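You operate a simulated robot arm through the tools that you are given. There is no shell and no other tool.

You are at the controls of a simulated robot arm. One attempt, no reset.

Task
Clamp the filled dome mould, turn it over to drain, turn it back and unclamp it.
Fine: it lies in the turning frame; both clamps closed before it turns; it drains into the catch tray until only shells are left. Where these are worked on the way, their far stop is far enough and under half their travel is too little: turning frame.

Only the result counts: the job must be done as asked and must still hold three seconds after the hand-in. Knocking over, shifting, dropping, spilling or breaking anything else fails it.

Robot
A 7-joint arm with a two-finger parallel gripper, fixed in place. Base frame: the origin is at the foot of the arm, x ahead of it, y to its left, z up. Lengths are in m, angles in degrees, forces in N, time in s.
Its first joint turns from -166.0 to 166.0 degrees. Payload 3.43 kg.
The tool frame sits at the grasp point between the pads (the TCP): z along the fingers, y along the line on which they close. The tips reach 0.03 m beyond it. Largest opening 0.094 m; finger width 0.028, thickness 0.01; the body of the gripper, 0.05 by 0.096 m, starts 0.055 m behind the TCP.
Orientation is that of the tool frame in the base frame, as a unit quaternion [x, y, z, w]. With the fingers straight down and closing along the base's y, the tool's x points along the base's -x, its y along +y and its z along -z.

Tools
- The arm moves only by the tool servo_tool. Its argument "plan" is a list of rows, each a list of 7 numbers: the shift along the base's x, y, z in units of 30 mm (1.0 is 30 mm), then the turn, a rotation vector about the base's x, y, z in units of 5 degrees (1.0 is 5 degrees), then the opening, from 0 (shut) to 1 (fully open). In form: [[x, y, z, ax, ay, az, gripper], ...]. A call has 1 to 20 rows; each row shifts and turns the commanded pose from where the row before left it. A call with a number of a shift or a turn outside -1 to 1 is refused whole. A row lasts 0.2 s, in which the tool goes at most 0.05 m and 8.6 degrees; a call with a longer step from one row to the next is refused whole, and so is a gripper value outside its range. A pose out of reach is approached as far as the arm can. The call stops where the force on the tool passes 90 N (or 10 N more than at its start, if that is more) or the arm is blocked; 0.2 s more then pass. Each finger travels about 0.045 m/s and halts on what it meets, pressing with about 33 N; the grip force reading is that of the motor and also rises with nothing between the fingers. The clock runs only during rows and for 0.2 s after the last one: add rows that do not move to give the fingers time. It gives the time, the measured TCP pose, the force on the tool (base axes), the opening and the grip force at its end, in the units of the frame above (readings bear some noise), with the torque about the TCP (base axes, N m) and any sound that the robot's microphone picked up.
- Cameras (640 x 400 px; columns grow to the right, rows downward): "scene" is fixed at [0.0482, 0.6492, 1.7925]; the picture's right is [-0.63, -0.78, 0.00], its down [-0.40, 0.32, -0.86] and it looks along [0.67, -0.54, -0.51] (base axes); focal length 333 px, centre (320, 200). "wrist" rides on the gripper at [0.076, 0.014, -0.103] in the tool frame; the picture's right is [-0.18, 0.98, 0.00], its down [-0.75, -0.14, -0.64] and it looks along [-0.63, -0.12, 0.77] (tool axes); focal length 243 px, centre (320, 200). There is no depth. A picture from a camera that has moved, and an enlarged one, comes with that camera's place and axes in the base frame and with its lens. The place of the scene camera against the robot may be out by one fixed shift of up to 0.025 m in any direction.
- camera(camera): a new picture of that camera. The clock stands still meanwhile.
- inspect(camera, box): a new picture of the part [left, top, right, bottom] of that camera's present view, enlarged. The clock stands still meanwhile.
- job_done(): hands the job in; it is judged then, once.

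Nothing tells you positions but the pictures and the camera data. Unless the task says otherwise, let go and move clear before handing in.

The tools are called after "Emit:" as a command line: name --pt "numbers of a row" for each row, then --argument value for the rest, lists and objects as JSON in quotes. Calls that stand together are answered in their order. servo_tool: Moves the arm, as the interface text tells. Its arguments: {"type":"object","properties":{"plan":{"type":"array","items":{"type":"array","items":{"type":"number"}}}},"required":["plan"]} The other tools are called the same way: camera (camera) takes a picture; inspect (camera, box) takes an enlarged picture of a part of a camera's view; job_done () hands the job in.

At the start:

```text
time: 0.0
tool_pos: [0.5357, -0.1619, 1.4153]
tcp_rot: [0.0, 1.0, -0.001, 0.0]
wrist_force: [0.6, -0.2, 0.3]
ft_torque: [-0.01, -0.02, 0.0]
gripper_width: 0.0939
gripper_force: 0.1
```

scene: 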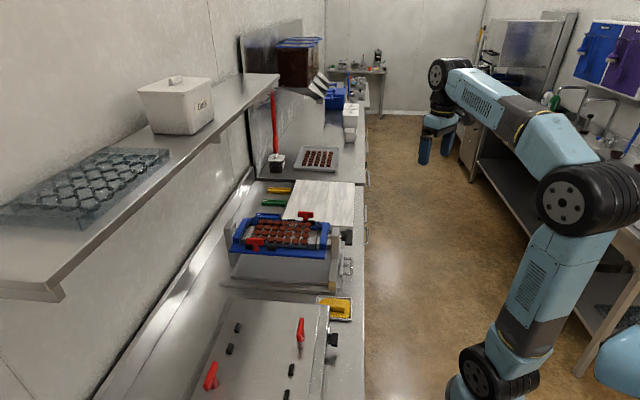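
wrist: 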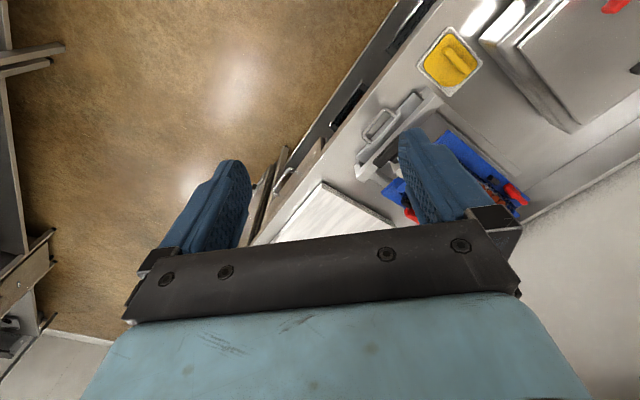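

I see a workbench with a blue turning frame holding a dome mould with red clamps, roughly in the middle of the scene view. I will take enlarged views of it before moving.

Emit:
inspect --camera "scene" --box '[210, 170, 370, 290]'

Emit:
inspect --camera "scene" --box '[225, 200, 345, 275]'

Emit:
inspect --camera "wrist" --box '[320, 0, 640, 240]'

Emit:
inspect --camera "scene" --box '[180, 270, 370, 400]'

```text
3.33 times, centred on (290, 230) of scene
camera zoom: at [0.0482, 0.6492, 1.7925], right [-0.63, -0.78, 0.0], down [-0.4, 0.32, -0.86], along [0.67, -0.54, -0.51], focal length 1110 px, centre (420, 100)
```

zoom: 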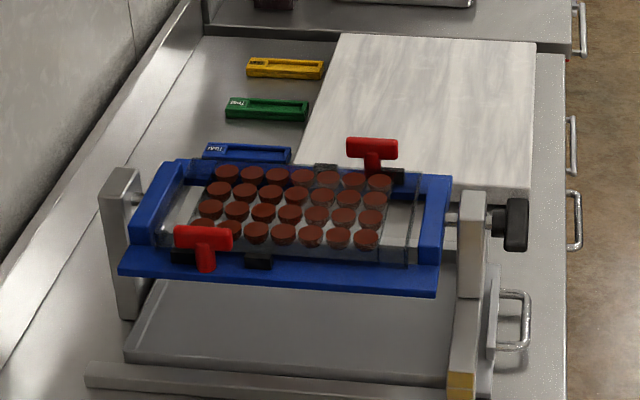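

```text
5.33 times, centred on (285, 238) of scene
camera zoom: at [0.0482, 0.6492, 1.7925], right [-0.63, -0.78, 0.0], down [-0.4, 0.32, -0.86], along [0.67, -0.54, -0.51], focal length 1776 px, centre (507, 0)
```

zoom: 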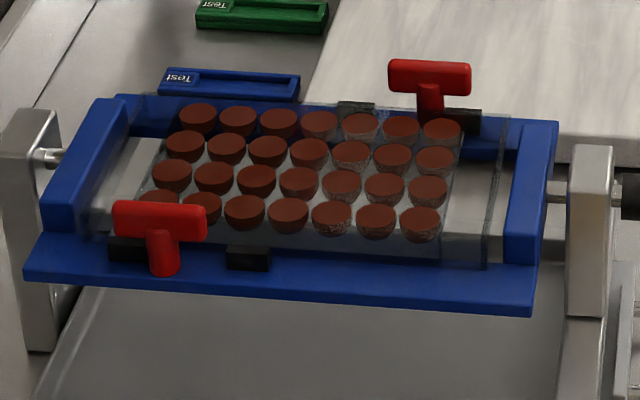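

```text
1.67 times, centred on (480, 120) of wrist
camera zoom: at [0.46, -0.1469, 1.5184], right [0.18, 0.98, 0.0], down [0.75, -0.14, 0.64], along [0.63, -0.12, -0.77], focal length 404 px, centre (53, 333)
```

zoom: 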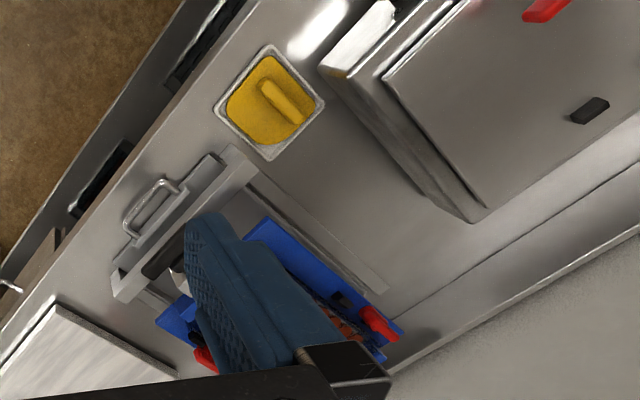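

```text
3.08 times, centred on (275, 335) of scene
camera zoom: at [0.0482, 0.6492, 1.7925], right [-0.63, -0.78, 0.0], down [-0.4, 0.32, -0.86], along [0.67, -0.54, -0.51], focal length 1025 px, centre (458, -215)
```

zoom: 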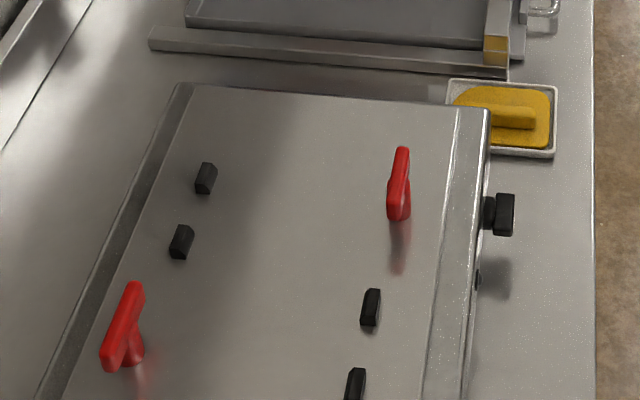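

The turning frame looks to be near (0.89, 0.13, 1.03), with its axis running at about 45 degrees between x and y and a black knob at its aisle end. I will bring the wrist camera over it for a closer view, staying clear above.

Emit:
servo_tool --pt "0.2 0.8 -0.2 0 0 0 1" --pt "0.2 0.9 -0.3 0 0 0.75 1" --pt "0.2 0.9 -0.3 0 0 0.75 1" --pt "0.2 0.9 -0.3 0 0 0.75 1" --pt "0.2 0.9 -0.3 0 0 0.75 1" --pt "0.2 0.9 -0.3 0 0 0.75 1" --pt "0.2 0.9 -0.3 0 0 0.75 1" --pt "0.2 0.9 -0.3 0 0 0.75 1" --pt "0.2 0.9 -0.3 0 0 0.75 1" --pt "0.2 0.9 -0.3 0 0 0.75 1" --pt "0.2 0.5 -0.3 0 0 0.75 1" --pt "0.2 0.3 -0.3 0 0 0.75 1" --pt "0 0 0 0 0 0.75 1" --pt "0 0 0 0 0 0 1"

Emit:
camera --camera "wrist"

Emit:
camera --camera "scene"

```text
time: 3.0
tool_pos: [0.6085, 0.1284, 1.3096]
tcp_rot: [-0.383, 0.924, 0.0, 0.0]
wrist_force: [0.1, 0.4, 0.4]
ft_torque: [0.03, -0.01, -0.01]
gripper_width: 0.0939
gripper_force: 0.1
```

```text
taken
camera wrist: at [0.544, 0.0863, 1.4127], right [-0.57, 0.82, 0.0], down [0.63, 0.43, 0.64], along [0.53, 0.36, -0.77], focal length 243 px, centre (320, 200)
```

wrist: 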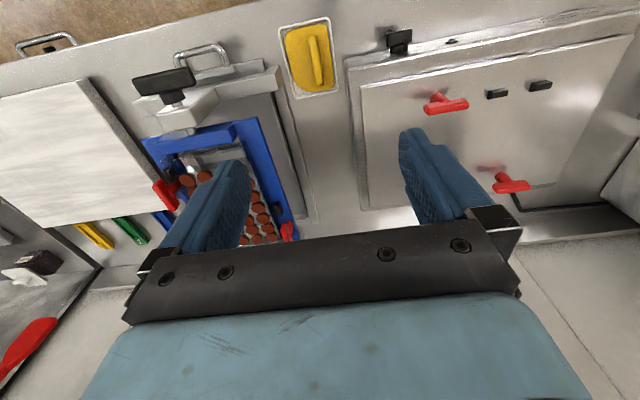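

```text
taken
```

scene: 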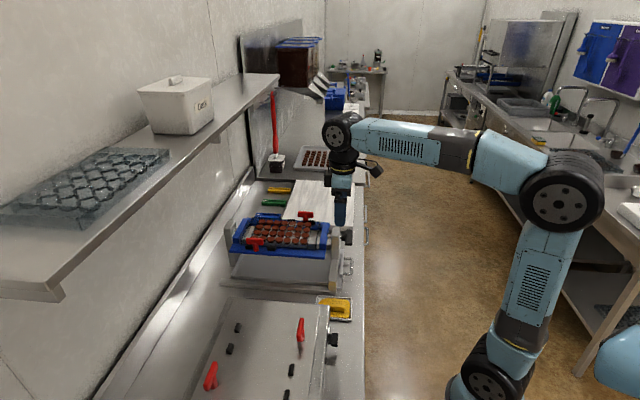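

The turning frame, its knob and both red clamps show at the left of the wrist view. I will shift about 0.2 m along the bench so the frame falls between the fingers in the picture.

Emit:
servo_tool --pt "0.5 -0.84 0 0 0 0.275 1" --pt "0.5 -0.84 0 0 0 0.275 1" --pt "0.5 -0.84 0 0 0 0.275 1" --pt "0.5 -0.84 0 0 0 0.275 1" --pt "0.5 -0.84 0 0 0 0.275 1" --pt "0.5 -0.84 0 0 0 0.275 1" --pt "0.5 -0.84 0 0 0 0.275 1" --pt "0.5 -0.84 0 0 0 0.275 1" --pt "0 0 0 0 0 0 1"

Emit:
camera --camera "wrist"

Emit:
inspect --camera "wrist" --box '[200, 40, 440, 240]'

```text
time: 5.0
tool_pos: [0.7288, -0.0743, 1.3095]
tcp_rot: [-0.47, 0.882, 0.0, 0.0]
wrist_force: [0.0, -1.0, 0.3]
ft_torque: [0.05, -0.01, -0.02]
gripper_width: 0.094
gripper_force: 0.0
```

```text
taken
camera wrist: at [0.6745, -0.1288, 1.4122], right [-0.71, 0.7, 0.0], down [0.54, 0.55, 0.64], along [0.45, 0.46, -0.77], focal length 243 px, centre (320, 200)
```

wrist: 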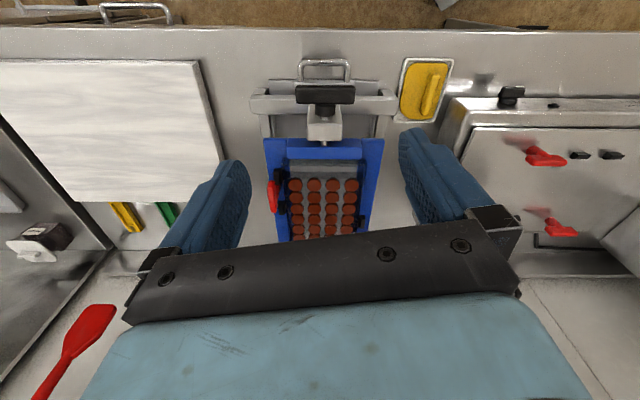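

```text
2.00 times, centred on (320, 140) of wrist
camera zoom: at [0.6745, -0.1288, 1.4122], right [-0.71, 0.7, 0.0], down [0.54, 0.55, 0.64], along [0.45, 0.46, -0.77], focal length 485 px, centre (320, 320)
```

zoom: 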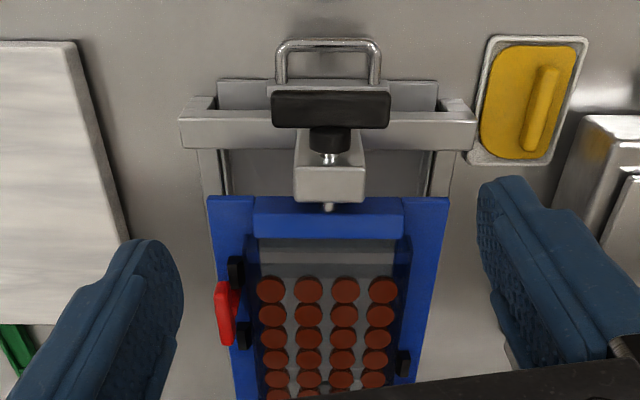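

The frame is now well in view: a black T-bar knob at the aisle end, and a tray with a chrome handle under it. I will zoom in hard on the clamps, the knob and the tray.

Emit:
inspect --camera "wrist" --box '[256, 150, 352, 210]'

Emit:
inspect --camera "scene" --box '[285, 200, 333, 230]'

Emit:
inspect --camera "scene" --box '[230, 225, 294, 265]'

Emit:
inspect --camera "wrist" --box '[240, 40, 400, 140]'

Emit:
inspect --camera "scene" --box '[310, 215, 374, 295]'

```text
6.67 times, centred on (304, 180) of wrist
camera zoom: at [0.6745, -0.1288, 1.4122], right [-0.71, 0.7, 0.0], down [0.54, 0.55, 0.64], along [0.45, 0.46, -0.77], focal length 1618 px, centre (427, 333)
```

zoom: 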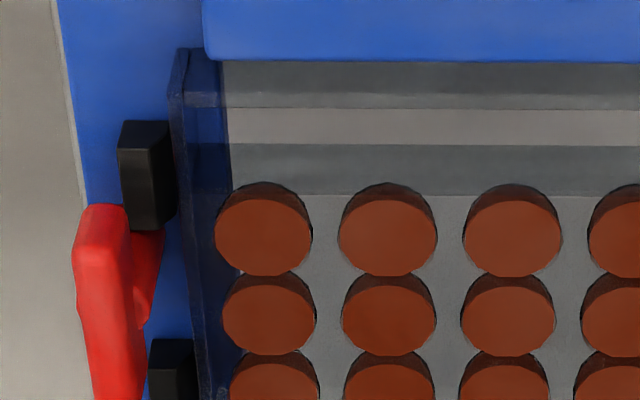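

```text
13.33 times, centred on (309, 215) of scene
camera zoom: at [0.0482, 0.6492, 1.7925], right [-0.63, -0.78, 0.0], down [-0.4, 0.32, -0.86], along [0.67, -0.54, -0.51], focal length 4440 px, centre (467, 0)
```

zoom: 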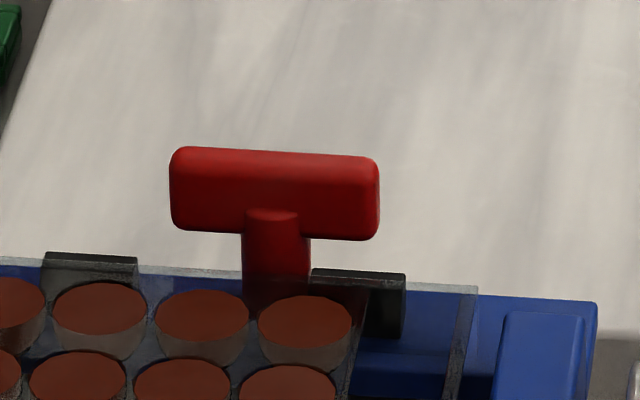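

```text
10.00 times, centred on (262, 245) of scene
camera zoom: at [0.0482, 0.6492, 1.7925], right [-0.63, -0.78, 0.0], down [-0.4, 0.32, -0.86], along [0.67, -0.54, -0.51], focal length 3330 px, centre (900, -250)
```

zoom: 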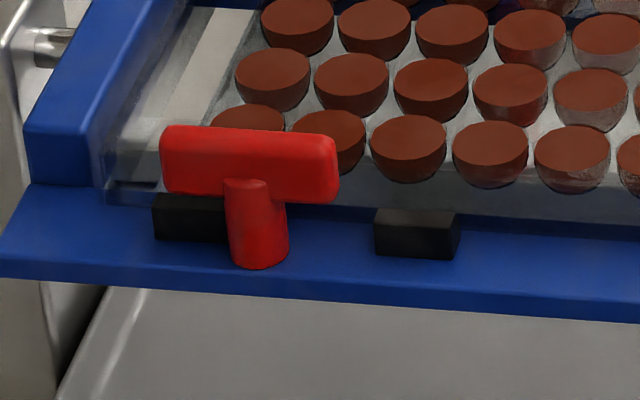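

```text
4.00 times, centred on (320, 90) of wrist
camera zoom: at [0.6745, -0.1288, 1.4122], right [-0.71, 0.7, 0.0], down [0.54, 0.55, 0.64], along [0.45, 0.46, -0.77], focal length 970 px, centre (320, 640)
```

zoom: 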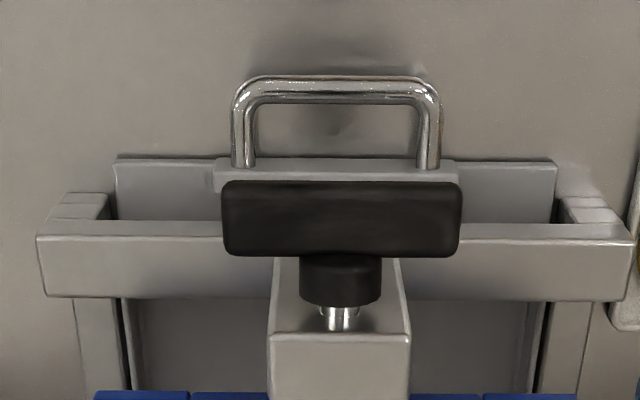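

```text
5.00 times, centred on (342, 255) of scene
camera zoom: at [0.0482, 0.6492, 1.7925], right [-0.63, -0.78, 0.0], down [-0.4, 0.32, -0.86], along [0.67, -0.54, -0.51], focal length 1665 px, centre (210, -75)
```

zoom: 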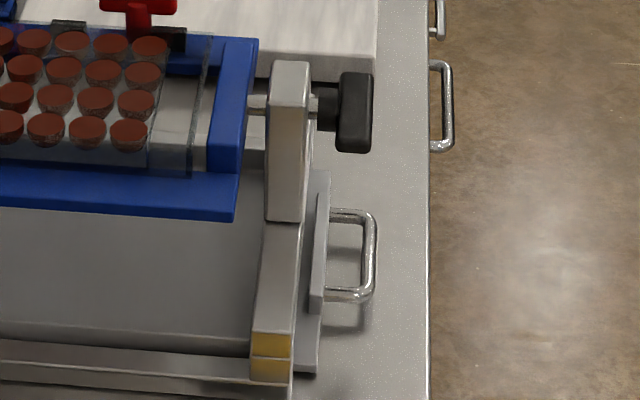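

Each clamp is a red T-handle on an upright post, with the bar lying parallel to the mould edge, and I take both to be open. I will move lower and nearer to the far clamp to see how it works.

Emit:
servo_tool --pt "0.75 0.08 -0.7 0 0 0 1" --pt "0.75 0.08 -0.7 0 0 0 1" --pt "0.75 0.08 -0.7 0 0 0 1" --pt "0.75 0.08 -0.7 0 0 0 1" --pt "0.75 0.08 -0.7 0 0 0 1" --pt "0.7 0.06 -0.7 0 0 0 1" --pt "0 0 0 0 0 0 1"

Emit:
camera --camera "wrist"

Emit:
inspect --camera "wrist" --box '[240, 100, 400, 220]'

Emit:
camera --camera "scene"

```text
time: 6.6
tool_pos: [0.8645, -0.0608, 1.1864]
tcp_rot: [-0.47, 0.883, 0.0, 0.0]
wrist_force: [0.4, 0.1, -0.5]
ft_torque: [0.01, 0.0, 0.0]
gripper_width: 0.0939
gripper_force: 0.0
```

```text
taken
camera wrist: at [0.8097, -0.1138, 1.2889], right [-0.71, 0.7, 0.0], down [0.54, 0.55, 0.64], along [0.45, 0.46, -0.77], focal length 243 px, centre (320, 200)
```

wrist: 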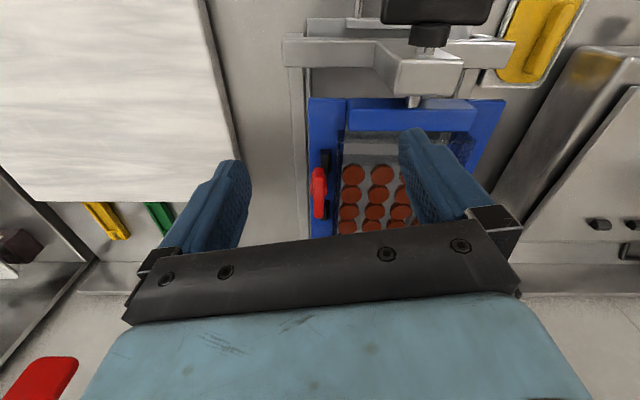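

```text
3.33 times, centred on (320, 160) of wrist
camera zoom: at [0.8097, -0.1138, 1.2889], right [-0.71, 0.7, 0.0], down [0.54, 0.55, 0.64], along [0.45, 0.46, -0.77], focal length 809 px, centre (320, 333)
```

zoom: 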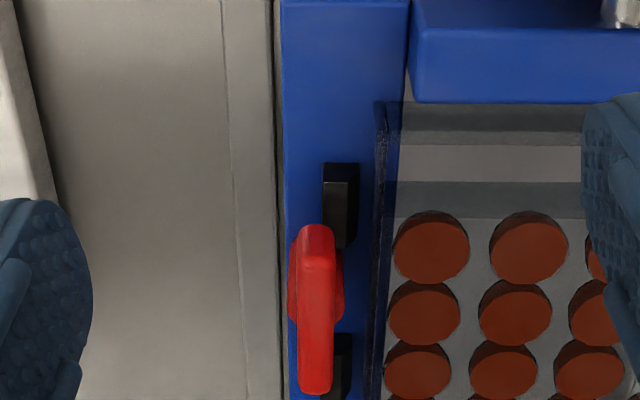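

```text
taken
```

scene: 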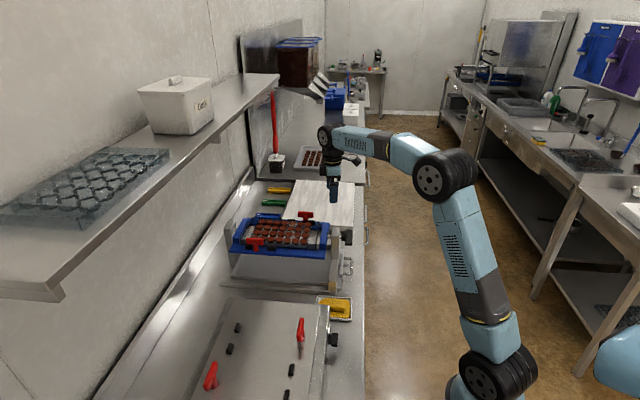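

The post stands upright with a round base, which suggests a quarter-turn or hinged clamp. I will check the similar clamps on the neighbouring table and the view of both frame clamps again for comparison.

Emit:
inspect --camera "scene" --box '[195, 310, 315, 400]'

Emit:
inspect --camera "scene" --box '[285, 305, 325, 365]'

Emit:
inspect --camera "wrist" --box '[300, 140, 340, 230]'

Emit:
inspect --camera "scene" --box '[0, 130, 180, 250]'

```text
4.44 times, centred on (255, 355) of scene
camera zoom: at [0.0482, 0.6492, 1.7925], right [-0.63, -0.78, 0.0], down [-0.4, 0.32, -0.86], along [0.67, -0.54, -0.51], focal length 1480 px, centre (609, -489)
```

zoom: 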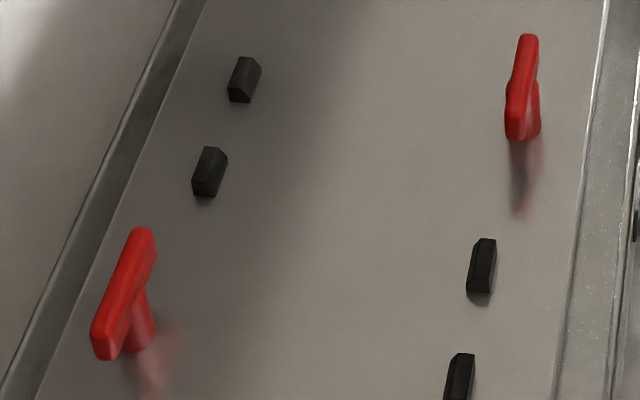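

```text
6.67 times, centred on (305, 335) of scene
camera zoom: at [0.0482, 0.6492, 1.7925], right [-0.63, -0.78, 0.0], down [-0.4, 0.32, -0.86], along [0.67, -0.54, -0.51], focal length 2220 px, centre (420, -700)
```

zoom: 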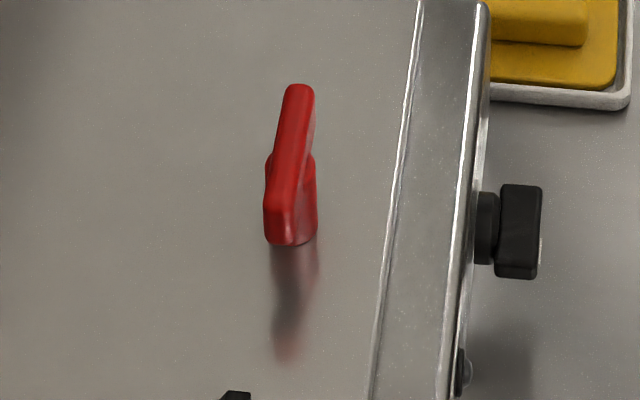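

```text
4.44 times, centred on (320, 185) of wrist
camera zoom: at [0.8097, -0.1138, 1.2889], right [-0.71, 0.7, 0.0], down [0.54, 0.55, 0.64], along [0.45, 0.46, -0.77], focal length 1078 px, centre (320, 267)
```

zoom: 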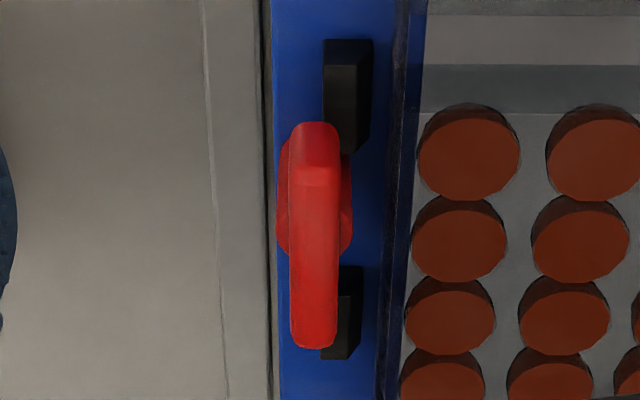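

```text
3.33 times, centred on (90, 190) of scene
camera zoom: at [0.0482, 0.6492, 1.7925], right [-0.63, -0.78, 0.0], down [-0.4, 0.32, -0.86], along [0.67, -0.54, -0.51], focal length 1110 px, centre (1087, 233)
```

zoom: 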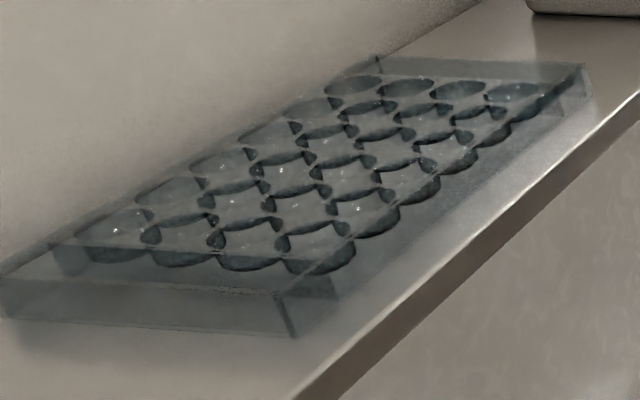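

Clamp 2 (far side, aisle end) comes out at about (0.943, 0.019), with the bar top near z = 1.063 and the bar lying at 45 degrees. I will move above it with the fingers half closed and square to the bar.

Emit:
servo_tool --pt "0.65 0.663 0 0 0 -0.55 0.4" --pt "0.65 0.663 0 0 0 -0.55 0.4" --pt "0.65 0.663 0 0 0 -0.55 0.4" --pt "0.65 0.663 0 0 0 -0.55 0.4" --pt "0 0 -0.7 0 0 0 0.4" --pt "0 0 -0.7 0 0 0 0.4" --pt "0 0 0 0 0 0 0.4"

Emit:
camera --camera "wrist"

Emit:
inspect --camera "wrist" --box '[240, 100, 400, 220]'

Emit:
inspect --camera "scene" --box '[230, 160, 358, 260]'

```text
time: 8.2
tool_pos: [0.9399, 0.0196, 1.1428]
tcp_rot: [-0.383, 0.924, 0.0, 0.0]
wrist_force: [-0.4, 0.2, 0.7]
ft_torque: [0.0, -0.02, -0.01]
gripper_width: 0.0375
gripper_force: 0.0
```

```text
taken
camera wrist: at [0.8769, -0.0229, 1.2456], right [-0.57, 0.82, 0.0], down [0.63, 0.43, 0.64], along [0.53, 0.36, -0.77], focal length 243 px, centre (320, 200)
```

wrist: 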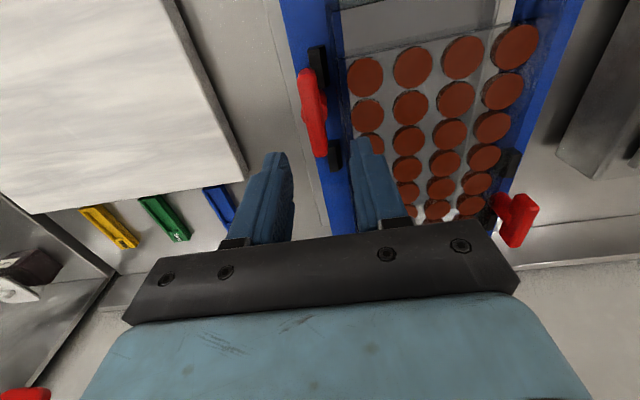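

```text
3.33 times, centred on (320, 160) of wrist
camera zoom: at [0.8769, -0.0229, 1.2456], right [-0.57, 0.82, 0.0], down [0.63, 0.43, 0.64], along [0.53, 0.36, -0.77], focal length 809 px, centre (320, 333)
```

zoom: 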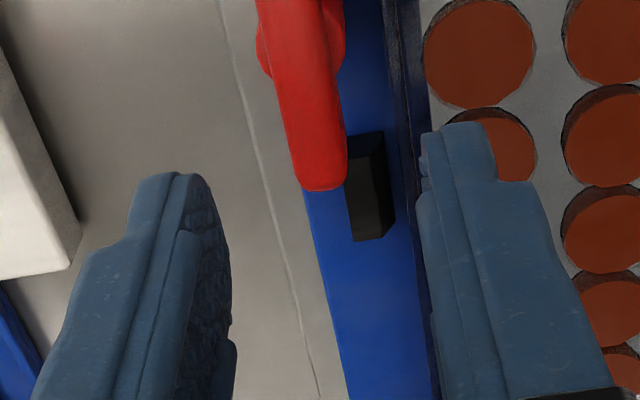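

```text
4.00 times, centred on (294, 210) of scene
camera zoom: at [0.0482, 0.6492, 1.7925], right [-0.63, -0.78, 0.0], down [-0.4, 0.32, -0.86], along [0.67, -0.54, -0.51], focal length 1332 px, centre (424, 160)
```

zoom: 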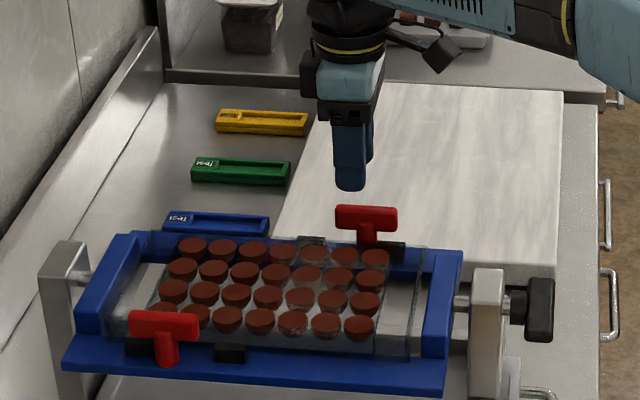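

Both clamps now show in the wrist view. I will zoom in on each to measure them.

Emit:
inspect --camera "wrist" --box '[270, 40, 366, 180]'

Emit:
inspect --camera "wrist" --box '[460, 140, 560, 260]'

```text
2.86 times, centred on (318, 110) of wrist
camera zoom: at [0.8769, -0.0229, 1.2456], right [-0.57, 0.82, 0.0], down [0.63, 0.43, 0.64], along [0.53, 0.36, -0.77], focal length 693 px, centre (326, 457)
```

zoom: 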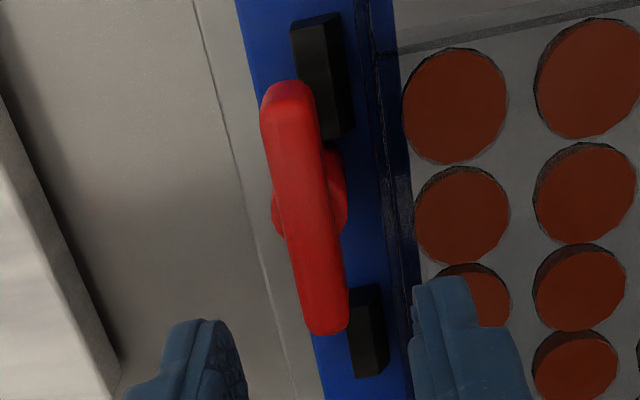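

```text
3.33 times, centred on (510, 200) of wrist
camera zoom: at [0.8769, -0.0229, 1.2456], right [-0.57, 0.82, 0.0], down [0.63, 0.43, 0.64], along [0.53, 0.36, -0.77], focal length 809 px, centre (-313, 200)
```

zoom: 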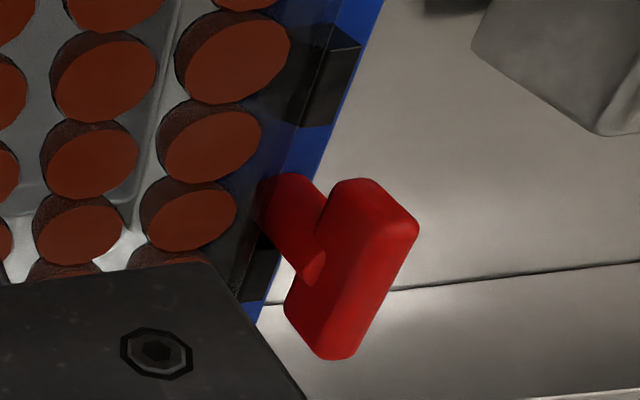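

Combining the views, clamp 2's bar is centred near (0.936, 0.013) with its top near z = 1.075, and clamp 1's near (0.908, 0.249). I will line up over clamp 2, narrow the opening and go down part way, then check.

Emit:
servo_tool --pt "-0.12 -0.22 0 0 0 0 0.33" --pt "0 0 -0.5 0 0 0 0.33" --pt "0 0 -0.5 0 0 0 0.33" --pt "0 0 0 0 0 0 0.33"

Emit:
camera --camera "wrist"

Emit:
inspect --camera "wrist" --box '[240, 60, 400, 220]'

Emit:
inspect --camera "scene" --box '[270, 180, 350, 240]'

```text
time: 9.2
tool_pos: [0.9383, 0.0145, 1.1132]
tcp_rot: [-0.383, 0.924, 0.0, -0.001]
wrist_force: [-0.1, -0.6, -0.1]
ft_torque: [0.03, -0.02, 0.01]
gripper_width: 0.0312
gripper_force: 0.0
```

```text
taken
camera wrist: at [0.8733, -0.0286, 1.2153], right [-0.57, 0.82, 0.0], down [0.63, 0.43, 0.64], along [0.53, 0.36, -0.77], focal length 243 px, centre (320, 200)
```

wrist: 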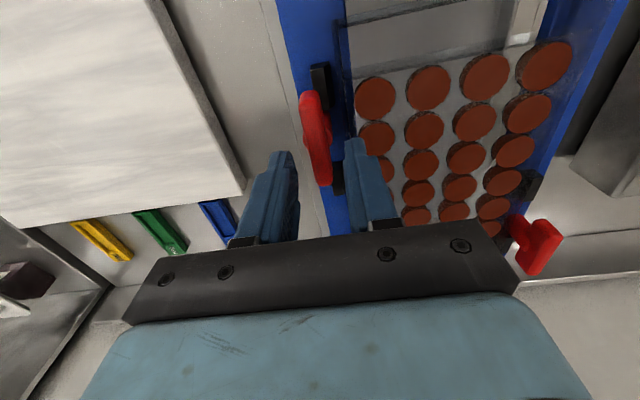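

```text
2.50 times, centred on (320, 140) of wrist
camera zoom: at [0.8733, -0.0286, 1.2153], right [-0.57, 0.82, 0.0], down [0.63, 0.43, 0.64], along [0.53, 0.36, -0.77], focal length 606 px, centre (320, 350)
```

zoom: 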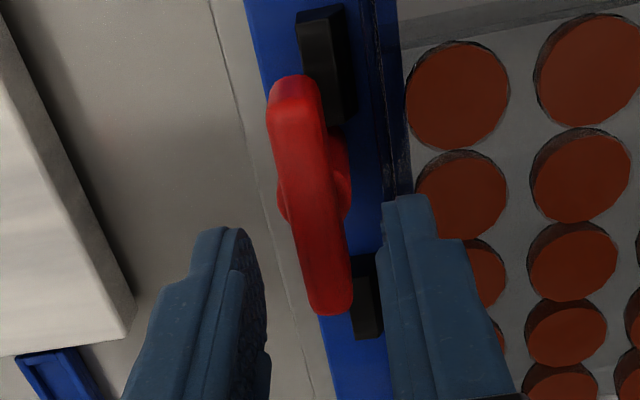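

```text
6.67 times, centred on (310, 210) of scene
camera zoom: at [0.0482, 0.6492, 1.7925], right [-0.63, -0.78, 0.0], down [-0.4, 0.32, -0.86], along [0.67, -0.54, -0.51], focal length 2220 px, centre (387, 133)
```

zoom: 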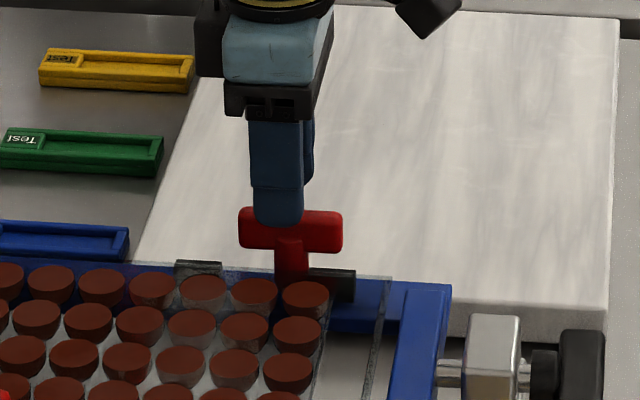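

The fingers straddle the bar correctly sideways but sit about 4 mm too far toward the wall. I will correct that, go down so the tips cover the bar, and check the force.

Emit:
servo_tool --pt "-0.1 -0.1 0 0 0 0 0.33" --pt "0 0 -0.3 0 0 0 0.33" --pt "0 0 -0.3 0 0 0 0.33" --pt "0 0 -0.3 0 0 0 0.33" --pt "0 0 0 0 0 0 0.33"

Emit:
inspect --camera "wrist" --box '[240, 60, 400, 220]'

Emit:
inspect --camera "scene" --box '[280, 190, 344, 230]'

```text
time: 10.4
tool_pos: [0.9338, 0.0114, 1.0862]
tcp_rot: [-0.383, 0.924, 0.0, 0.001]
wrist_force: [0.7, -0.7, 0.3]
ft_torque: [0.02, 0.02, 0.0]
gripper_width: 0.0309
gripper_force: 0.1
```

```text
2.50 times, centred on (320, 140) of wrist
camera zoom: at [0.8697, -0.0317, 1.188], right [-0.57, 0.82, 0.0], down [0.63, 0.43, 0.64], along [0.53, 0.36, -0.77], focal length 606 px, centre (320, 350)
```

zoom: 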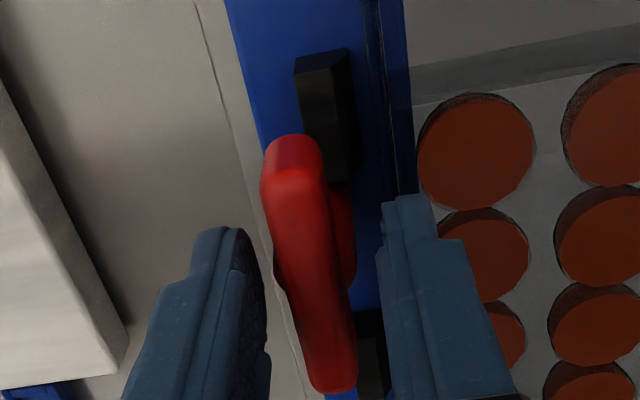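

```text
10.00 times, centred on (312, 210) of scene
camera zoom: at [0.0482, 0.6492, 1.7925], right [-0.63, -0.78, 0.0], down [-0.4, 0.32, -0.86], along [0.67, -0.54, -0.51], focal length 3330 px, centre (400, 100)
```

zoom: 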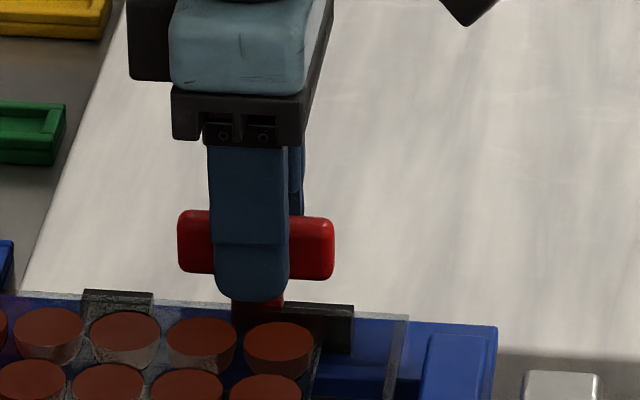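

The fingers are centred on the bar with their tips just above the mould rim, and no force shows. I will close on the bar.

Emit:
servo_tool --pt "0 0 0 0 0 0 0.1" --pt "0 0 0 0 0 0 0" --pt "0 0 0 0 0 0 0" --pt "0 0 0 0 0 0 0"

Emit:
inspect --camera "wrist" --box '[240, 60, 400, 220]'

```text
time: 11.4
tool_pos: [0.9345, 0.01, 1.0848]
tcp_rot: [-0.383, 0.924, 0.0, 0.0]
wrist_force: [15.0, -10.4, 3.3]
ft_torque: [-0.24, -0.59, -0.05]
gripper_width: 0.0207
gripper_force: 44.9
```

```text
2.50 times, centred on (320, 140) of wrist
camera zoom: at [0.8703, -0.0328, 1.188], right [-0.56, 0.83, 0.0], down [0.63, 0.43, 0.64], along [0.53, 0.36, -0.77], focal length 606 px, centre (320, 350)
```

zoom: 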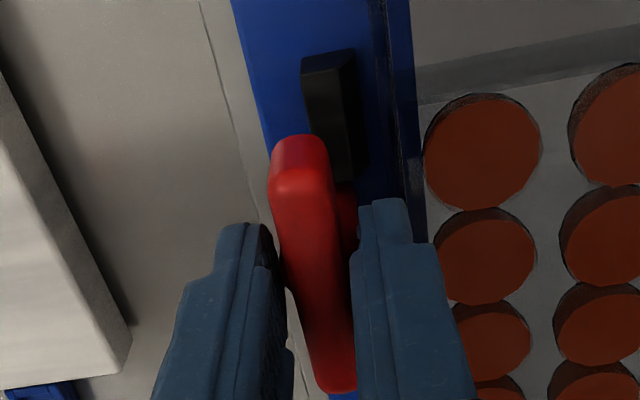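

The fingers hold the bar at 0.021 m but push it sideways with about 18 N, so the tool is slightly off centre. I will ease the tool outward a little and then try a small twist.

Emit:
servo_tool --pt "0.04 -0.04 0 0 0 0 0" --pt "0 0 0 0 0 0 0"

Emit:
servo_tool --pt "0 0 0 0 0 1 0" --pt "0 0 0 0 0 0 0"

```text
time: 12.0
tool_pos: [0.9347, 0.01, 1.0858]
tcp_rot: [-0.383, 0.924, 0.001, 0.0]
wrist_force: [10.3, -8.5, 2.4]
ft_torque: [0.14, -0.8, -0.02]
gripper_width: 0.0201
gripper_force: 45.1
```

```text
time: 12.6
tool_pos: [0.9346, 0.0095, 1.0858]
tcp_rot: [-0.423, 0.906, 0.001, -0.001]
wrist_force: [12.3, -6.0, 0.1]
ft_torque: [-0.33, -0.36, -0.05]
gripper_width: 0.0203
gripper_force: 44.8
```

A 5 degree turn met almost no torque. I will turn a little more the same way and look whether the handle follows.

Emit:
servo_tool --pt "0 0 0 0 0 1 0" --pt "0 0 0 0 0 1 0" --pt "0 0 0 0 0 0 0"

Emit:
inspect --camera "wrist" --box '[240, 60, 400, 220]'

Emit:
inspect --camera "scene" --box '[280, 190, 344, 230]'

```text
time: 13.4
tool_pos: [0.9352, 0.0108, 1.0844]
tcp_rot: [-0.5, 0.866, 0.001, -0.001]
wrist_force: [8.0, -2.5, -3.1]
ft_torque: [-0.57, -0.19, -0.02]
gripper_width: 0.0205
gripper_force: 45.3
```

```text
2.50 times, centred on (320, 140) of wrist
camera zoom: at [0.8847, -0.0485, 1.1879], right [-0.76, 0.65, 0.0], down [0.5, 0.58, 0.64], along [0.42, 0.49, -0.77], focal length 606 px, centre (320, 350)
```

zoom: 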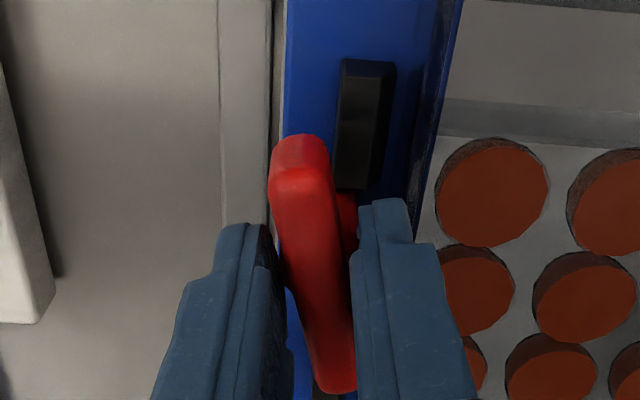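

```text
10.00 times, centred on (312, 210) of scene
camera zoom: at [0.0482, 0.6492, 1.7925], right [-0.63, -0.78, 0.0], down [-0.4, 0.32, -0.86], along [0.67, -0.54, -0.51], focal length 3330 px, centre (400, 100)
```

zoom: 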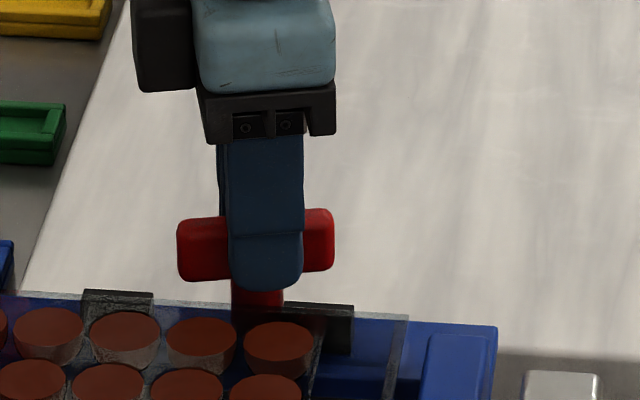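

The handle turns with the gripper about its post, so this is a quarter-turn clamp. I will continue turning it.

Emit:
servo_tool --pt "0 0 0 0 0 1 0" --pt "0 0 0 0 0 1 0" --pt "0 0 0 0 0 1 0" --pt "0 0 0 0 0 1 0" --pt "0 0 0 0 0 1 0" --pt "0 0 0 0 0 1 0" --pt "0 0 0 0 0 0 0"

Emit:
inspect --camera "wrist" --box '[240, 60, 400, 220]'

Emit:
inspect --camera "scene" --box '[270, 180, 350, 240]'

```text
time: 15.0
tool_pos: [0.9354, 0.0096, 1.0852]
tcp_rot: [0.707, -0.707, 0.0, 0.001]
wrist_force: [9.5, 1.6, -12.7]
ft_torque: [-1.2, -0.48, -0.03]
gripper_width: 0.0203
gripper_force: 45.1
```

```text
2.50 times, centred on (320, 140) of wrist
camera zoom: at [0.9218, -0.066, 1.1883], right [-0.98, 0.18, 0.0], down [0.14, 0.75, 0.64], along [0.12, 0.63, -0.77], focal length 606 px, centre (320, 350)
```

zoom: 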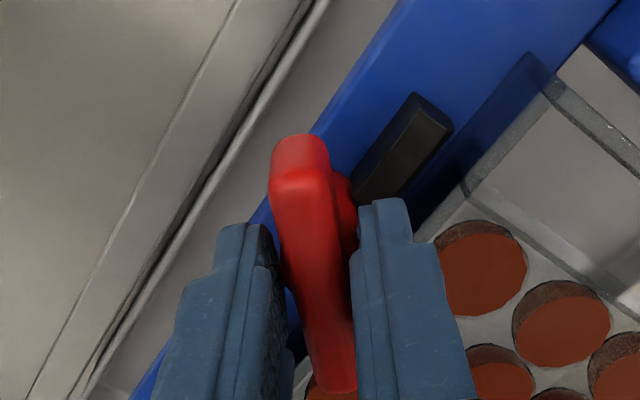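

```text
6.67 times, centred on (310, 210) of scene
camera zoom: at [0.0482, 0.6492, 1.7925], right [-0.63, -0.78, 0.0], down [-0.4, 0.32, -0.86], along [0.67, -0.54, -0.51], focal length 2220 px, centre (387, 133)
```

zoom: 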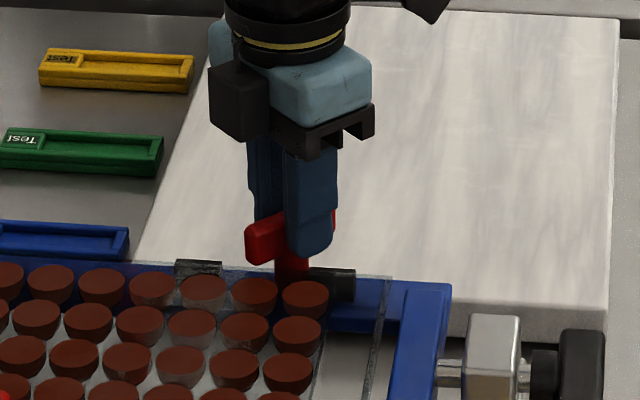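

The clamp is at half its quarter turn; a downward pull of about 13 N has built up. I will go on in small steps and watch the forces.

Emit:
servo_tool --pt "0 0 0 0 0 1 0" --pt "0 0 0 0 0 1 0" --pt "0 0 0 0 0 1 0" --pt "0 0 0 0 0 0 0"

Emit:
inspect --camera "wrist" --box '[240, 60, 400, 220]'

Emit:
inspect --camera "scene" --box '[220, 180, 364, 280]'

```text
time: 16.0
tool_pos: [0.9357, 0.0096, 1.0867]
tcp_rot: [0.794, -0.608, 0.0, 0.0]
wrist_force: [33.3, -3.8, -3.5]
ft_torque: [-0.9, -1.27, -0.08]
gripper_width: 0.0207
gripper_force: 45.0
```

```text
2.50 times, centred on (320, 140) of wrist
camera zoom: at [0.9421, -0.0668, 1.189], right [-1.0, -0.08, 0.0], down [-0.06, 0.76, 0.64], along [-0.05, 0.64, -0.77], focal length 606 px, centre (320, 350)
```

zoom: 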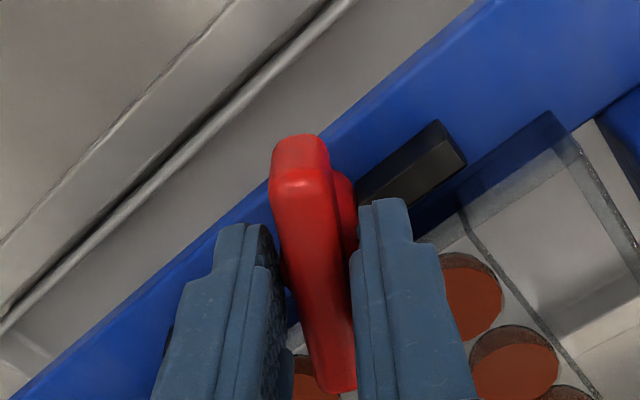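

```text
4.00 times, centred on (292, 230) of scene
camera zoom: at [0.0482, 0.6492, 1.7925], right [-0.63, -0.78, 0.0], down [-0.4, 0.32, -0.86], along [0.67, -0.54, -0.51], focal length 1332 px, centre (432, 80)
```

zoom: 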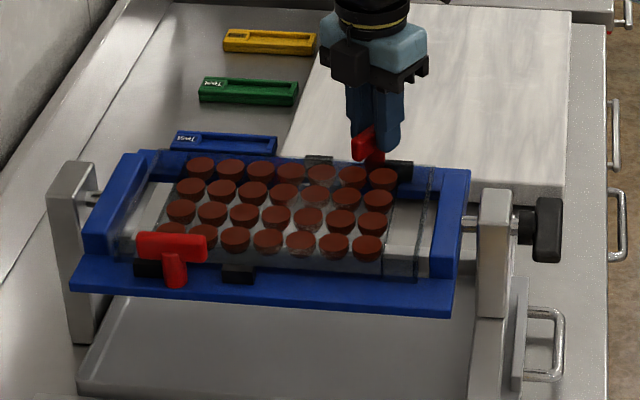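

The side force has grown to about 33 N along x, so the post's axis lies a few millimetres further out in x than my TCP. I will shift the tool that way to relieve it.

Emit:
servo_tool --pt "0.1 0.04 0 0 0 0 0" --pt "0 0 0 0 0 0 0"

```text
time: 16.6
tool_pos: [0.9366, 0.0091, 1.0867]
tcp_rot: [0.793, -0.609, -0.001, 0.001]
wrist_force: [-0.2, -11.7, -0.8]
ft_torque: [-0.52, -0.06, 0.0]
gripper_width: 0.0205
gripper_force: 45.5
```

The side force is gone. I will continue with the last 30 degrees in small steps.

Emit:
servo_tool --pt "0 -0.03 0 0 0 1 0" --pt "0 0 0 0 0 1 0" --pt "0 0 0 0 0 1 0" --pt "0 0 0 0 0 0 0"

Emit:
inspect --camera "wrist" --box '[240, 60, 400, 220]'

```text
time: 17.6
tool_pos: [0.9379, 0.0093, 1.0864]
tcp_rot: [0.866, -0.499, -0.001, 0.0]
wrist_force: [-15.2, -8.1, -4.4]
ft_torque: [-0.23, 0.17, 0.04]
gripper_width: 0.0206
gripper_force: 45.2
```

```text
2.50 times, centred on (320, 140) of wrist
camera zoom: at [0.9629, -0.0625, 1.1888], right [-0.94, -0.33, 0.0], down [-0.25, 0.72, 0.64], along [-0.22, 0.61, -0.77], focal length 606 px, centre (320, 350)
```

zoom: 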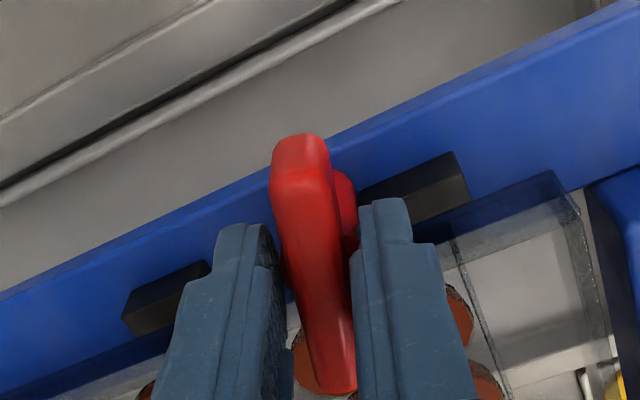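

Emit:
servo_tool --pt "-0.04 -0.025 0 0 0 1 0" --pt "0 0 0 0 0 1 0" --pt "0 0 0 0 0 0 0"

Emit:
servo_tool --pt "0 0 0 0 0 1 0" --pt "0 0 0 0 0 0 0"

Emit:
inspect --camera "wrist" --box '[240, 60, 400, 220]'

Emit:
inspect --camera "scene" --box '[220, 180, 364, 280]'

```text
time: 18.4
tool_pos: [0.9372, 0.0094, 1.087]
tcp_rot: [0.907, -0.422, 0.002, -0.001]
wrist_force: [8.4, -2.3, 5.9]
ft_torque: [0.22, 0.06, 0.02]
gripper_width: 0.0206
gripper_force: 44.9
```

```text
time: 19.0
tool_pos: [0.9373, 0.0096, 1.0861]
tcp_rot: [0.924, -0.381, 0.0, -0.001]
wrist_force: [16.1, -2.6, 10.8]
ft_torque: [0.47, 0.19, 0.0]
gripper_width: 0.0206
gripper_force: 44.8
```

```text
2.50 times, centred on (320, 140) of wrist
camera zoom: at [0.981, -0.053, 1.189], right [-0.82, -0.57, 0.0], down [-0.43, 0.63, 0.64], along [-0.36, 0.53, -0.77], focal length 606 px, centre (320, 350)
```

zoom: 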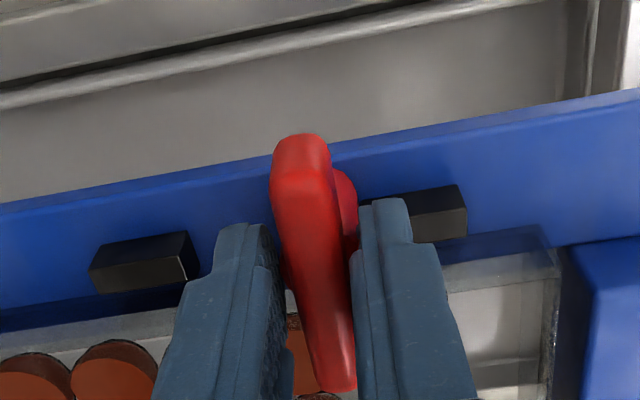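

```text
4.00 times, centred on (292, 230) of scene
camera zoom: at [0.0482, 0.6492, 1.7925], right [-0.63, -0.78, 0.0], down [-0.4, 0.32, -0.86], along [0.67, -0.54, -0.51], focal length 1332 px, centre (432, 80)
```

zoom: 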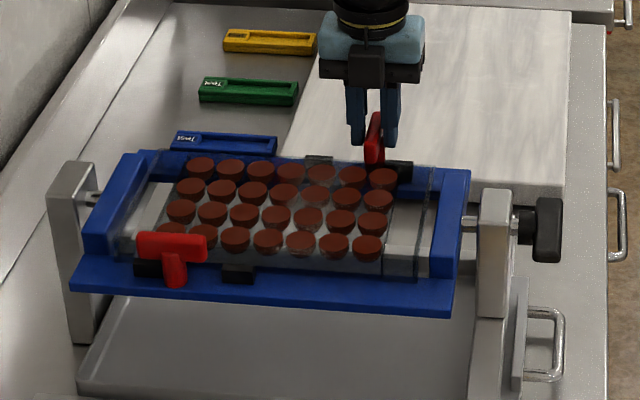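

The bar now lies across the mould rim after a full 90 degrees. I will nudge 5 degrees more to feel for an end stop.

Emit:
servo_tool --pt "0.03 0 0 0 0 1 0" --pt "0 0 0 0 0 0 0"

Emit:
inspect --camera "wrist" --box '[240, 60, 400, 220]'

```text
time: 19.6
tool_pos: [0.9378, 0.0101, 1.0842]
tcp_rot: [0.94, -0.342, -0.001, 0.0]
wrist_force: [4.6, 4.9, 3.1]
ft_torque: [0.48, 0.04, -0.13]
gripper_width: 0.0202
gripper_force: 45.8
```

```text
2.50 times, centred on (320, 140) of wrist
camera zoom: at [0.9866, -0.0485, 1.1879], right [-0.77, -0.64, 0.0], down [-0.49, 0.59, 0.64], along [-0.41, 0.5, -0.77], focal length 606 px, centre (320, 350)
```

zoom: 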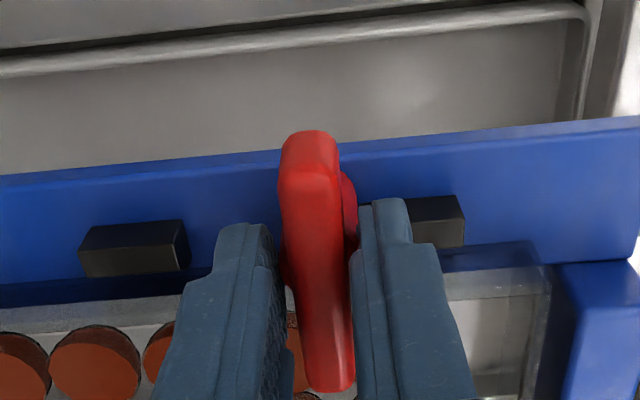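

The stop shows: torque rose and the bar stayed put while the fingers slipped, so clamp 2 is closed. I will back off those 5 degrees, open a little and lift clear.

Emit:
servo_tool --pt "0 0 0 0 0 -0.6 0" --pt "0 0 0 0 0 0 0.28" --pt "0 0 0 0 0 0 0.28" --pt "0 0 0 0 0 0 0.28" --pt "0 0 0.4 0 0 0 0.28" --pt "0 0 0.8 0 0 0 0.28" --pt "0 0 1 0 0 0 0.33" --pt "0 0 0.5 0 0 0 0.33" --pt "0 0 0 0 0 0 0.33"

Emit:
camera --camera "wrist"

Emit:
inspect --camera "scene" --box '[220, 160, 364, 280]'

Emit:
camera --camera "scene"

```text
time: 21.6
tool_pos: [0.94, 0.0106, 1.1657]
tcp_rot: [0.93, -0.366, 0.0, 0.0]
wrist_force: [0.4, -0.2, -0.4]
ft_torque: [-0.01, 0.0, 0.02]
gripper_width: 0.0309
gripper_force: 0.0
```

```text
taken
camera wrist: at [0.9856, -0.0506, 1.2683], right [-0.8, -0.59, 0.0], down [-0.46, 0.62, 0.64], along [-0.38, 0.52, -0.77], focal length 243 px, centre (320, 200)
```

wrist: 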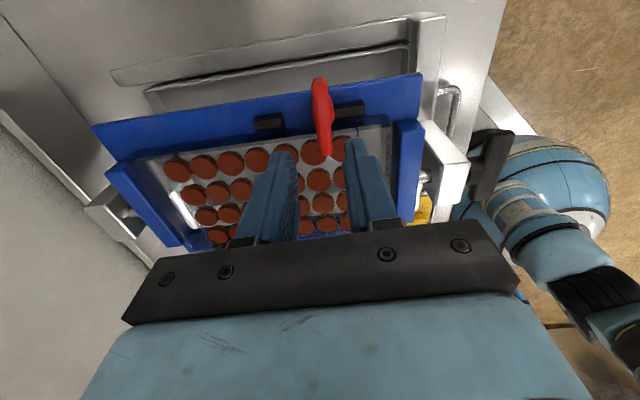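

```text
3.33 times, centred on (292, 220) of scene
camera zoom: at [0.0482, 0.6492, 1.7925], right [-0.63, -0.78, 0.0], down [-0.4, 0.32, -0.86], along [0.67, -0.54, -0.51], focal length 1110 px, centre (413, 133)
```

zoom: 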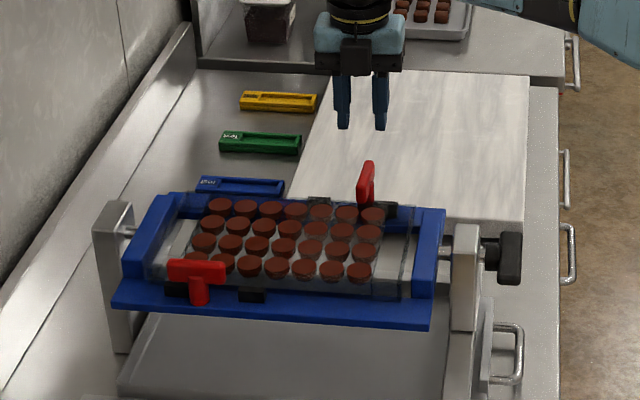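

```text
taken
```

scene: 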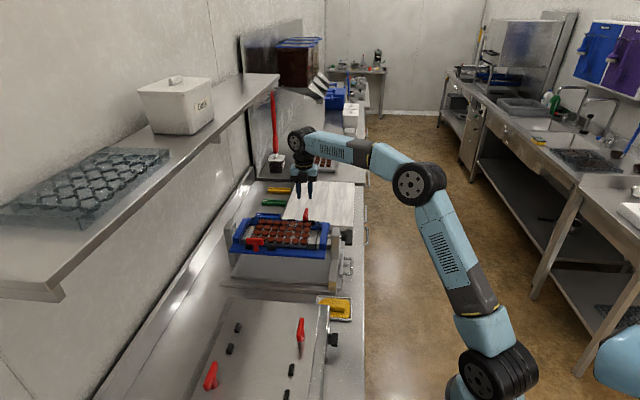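

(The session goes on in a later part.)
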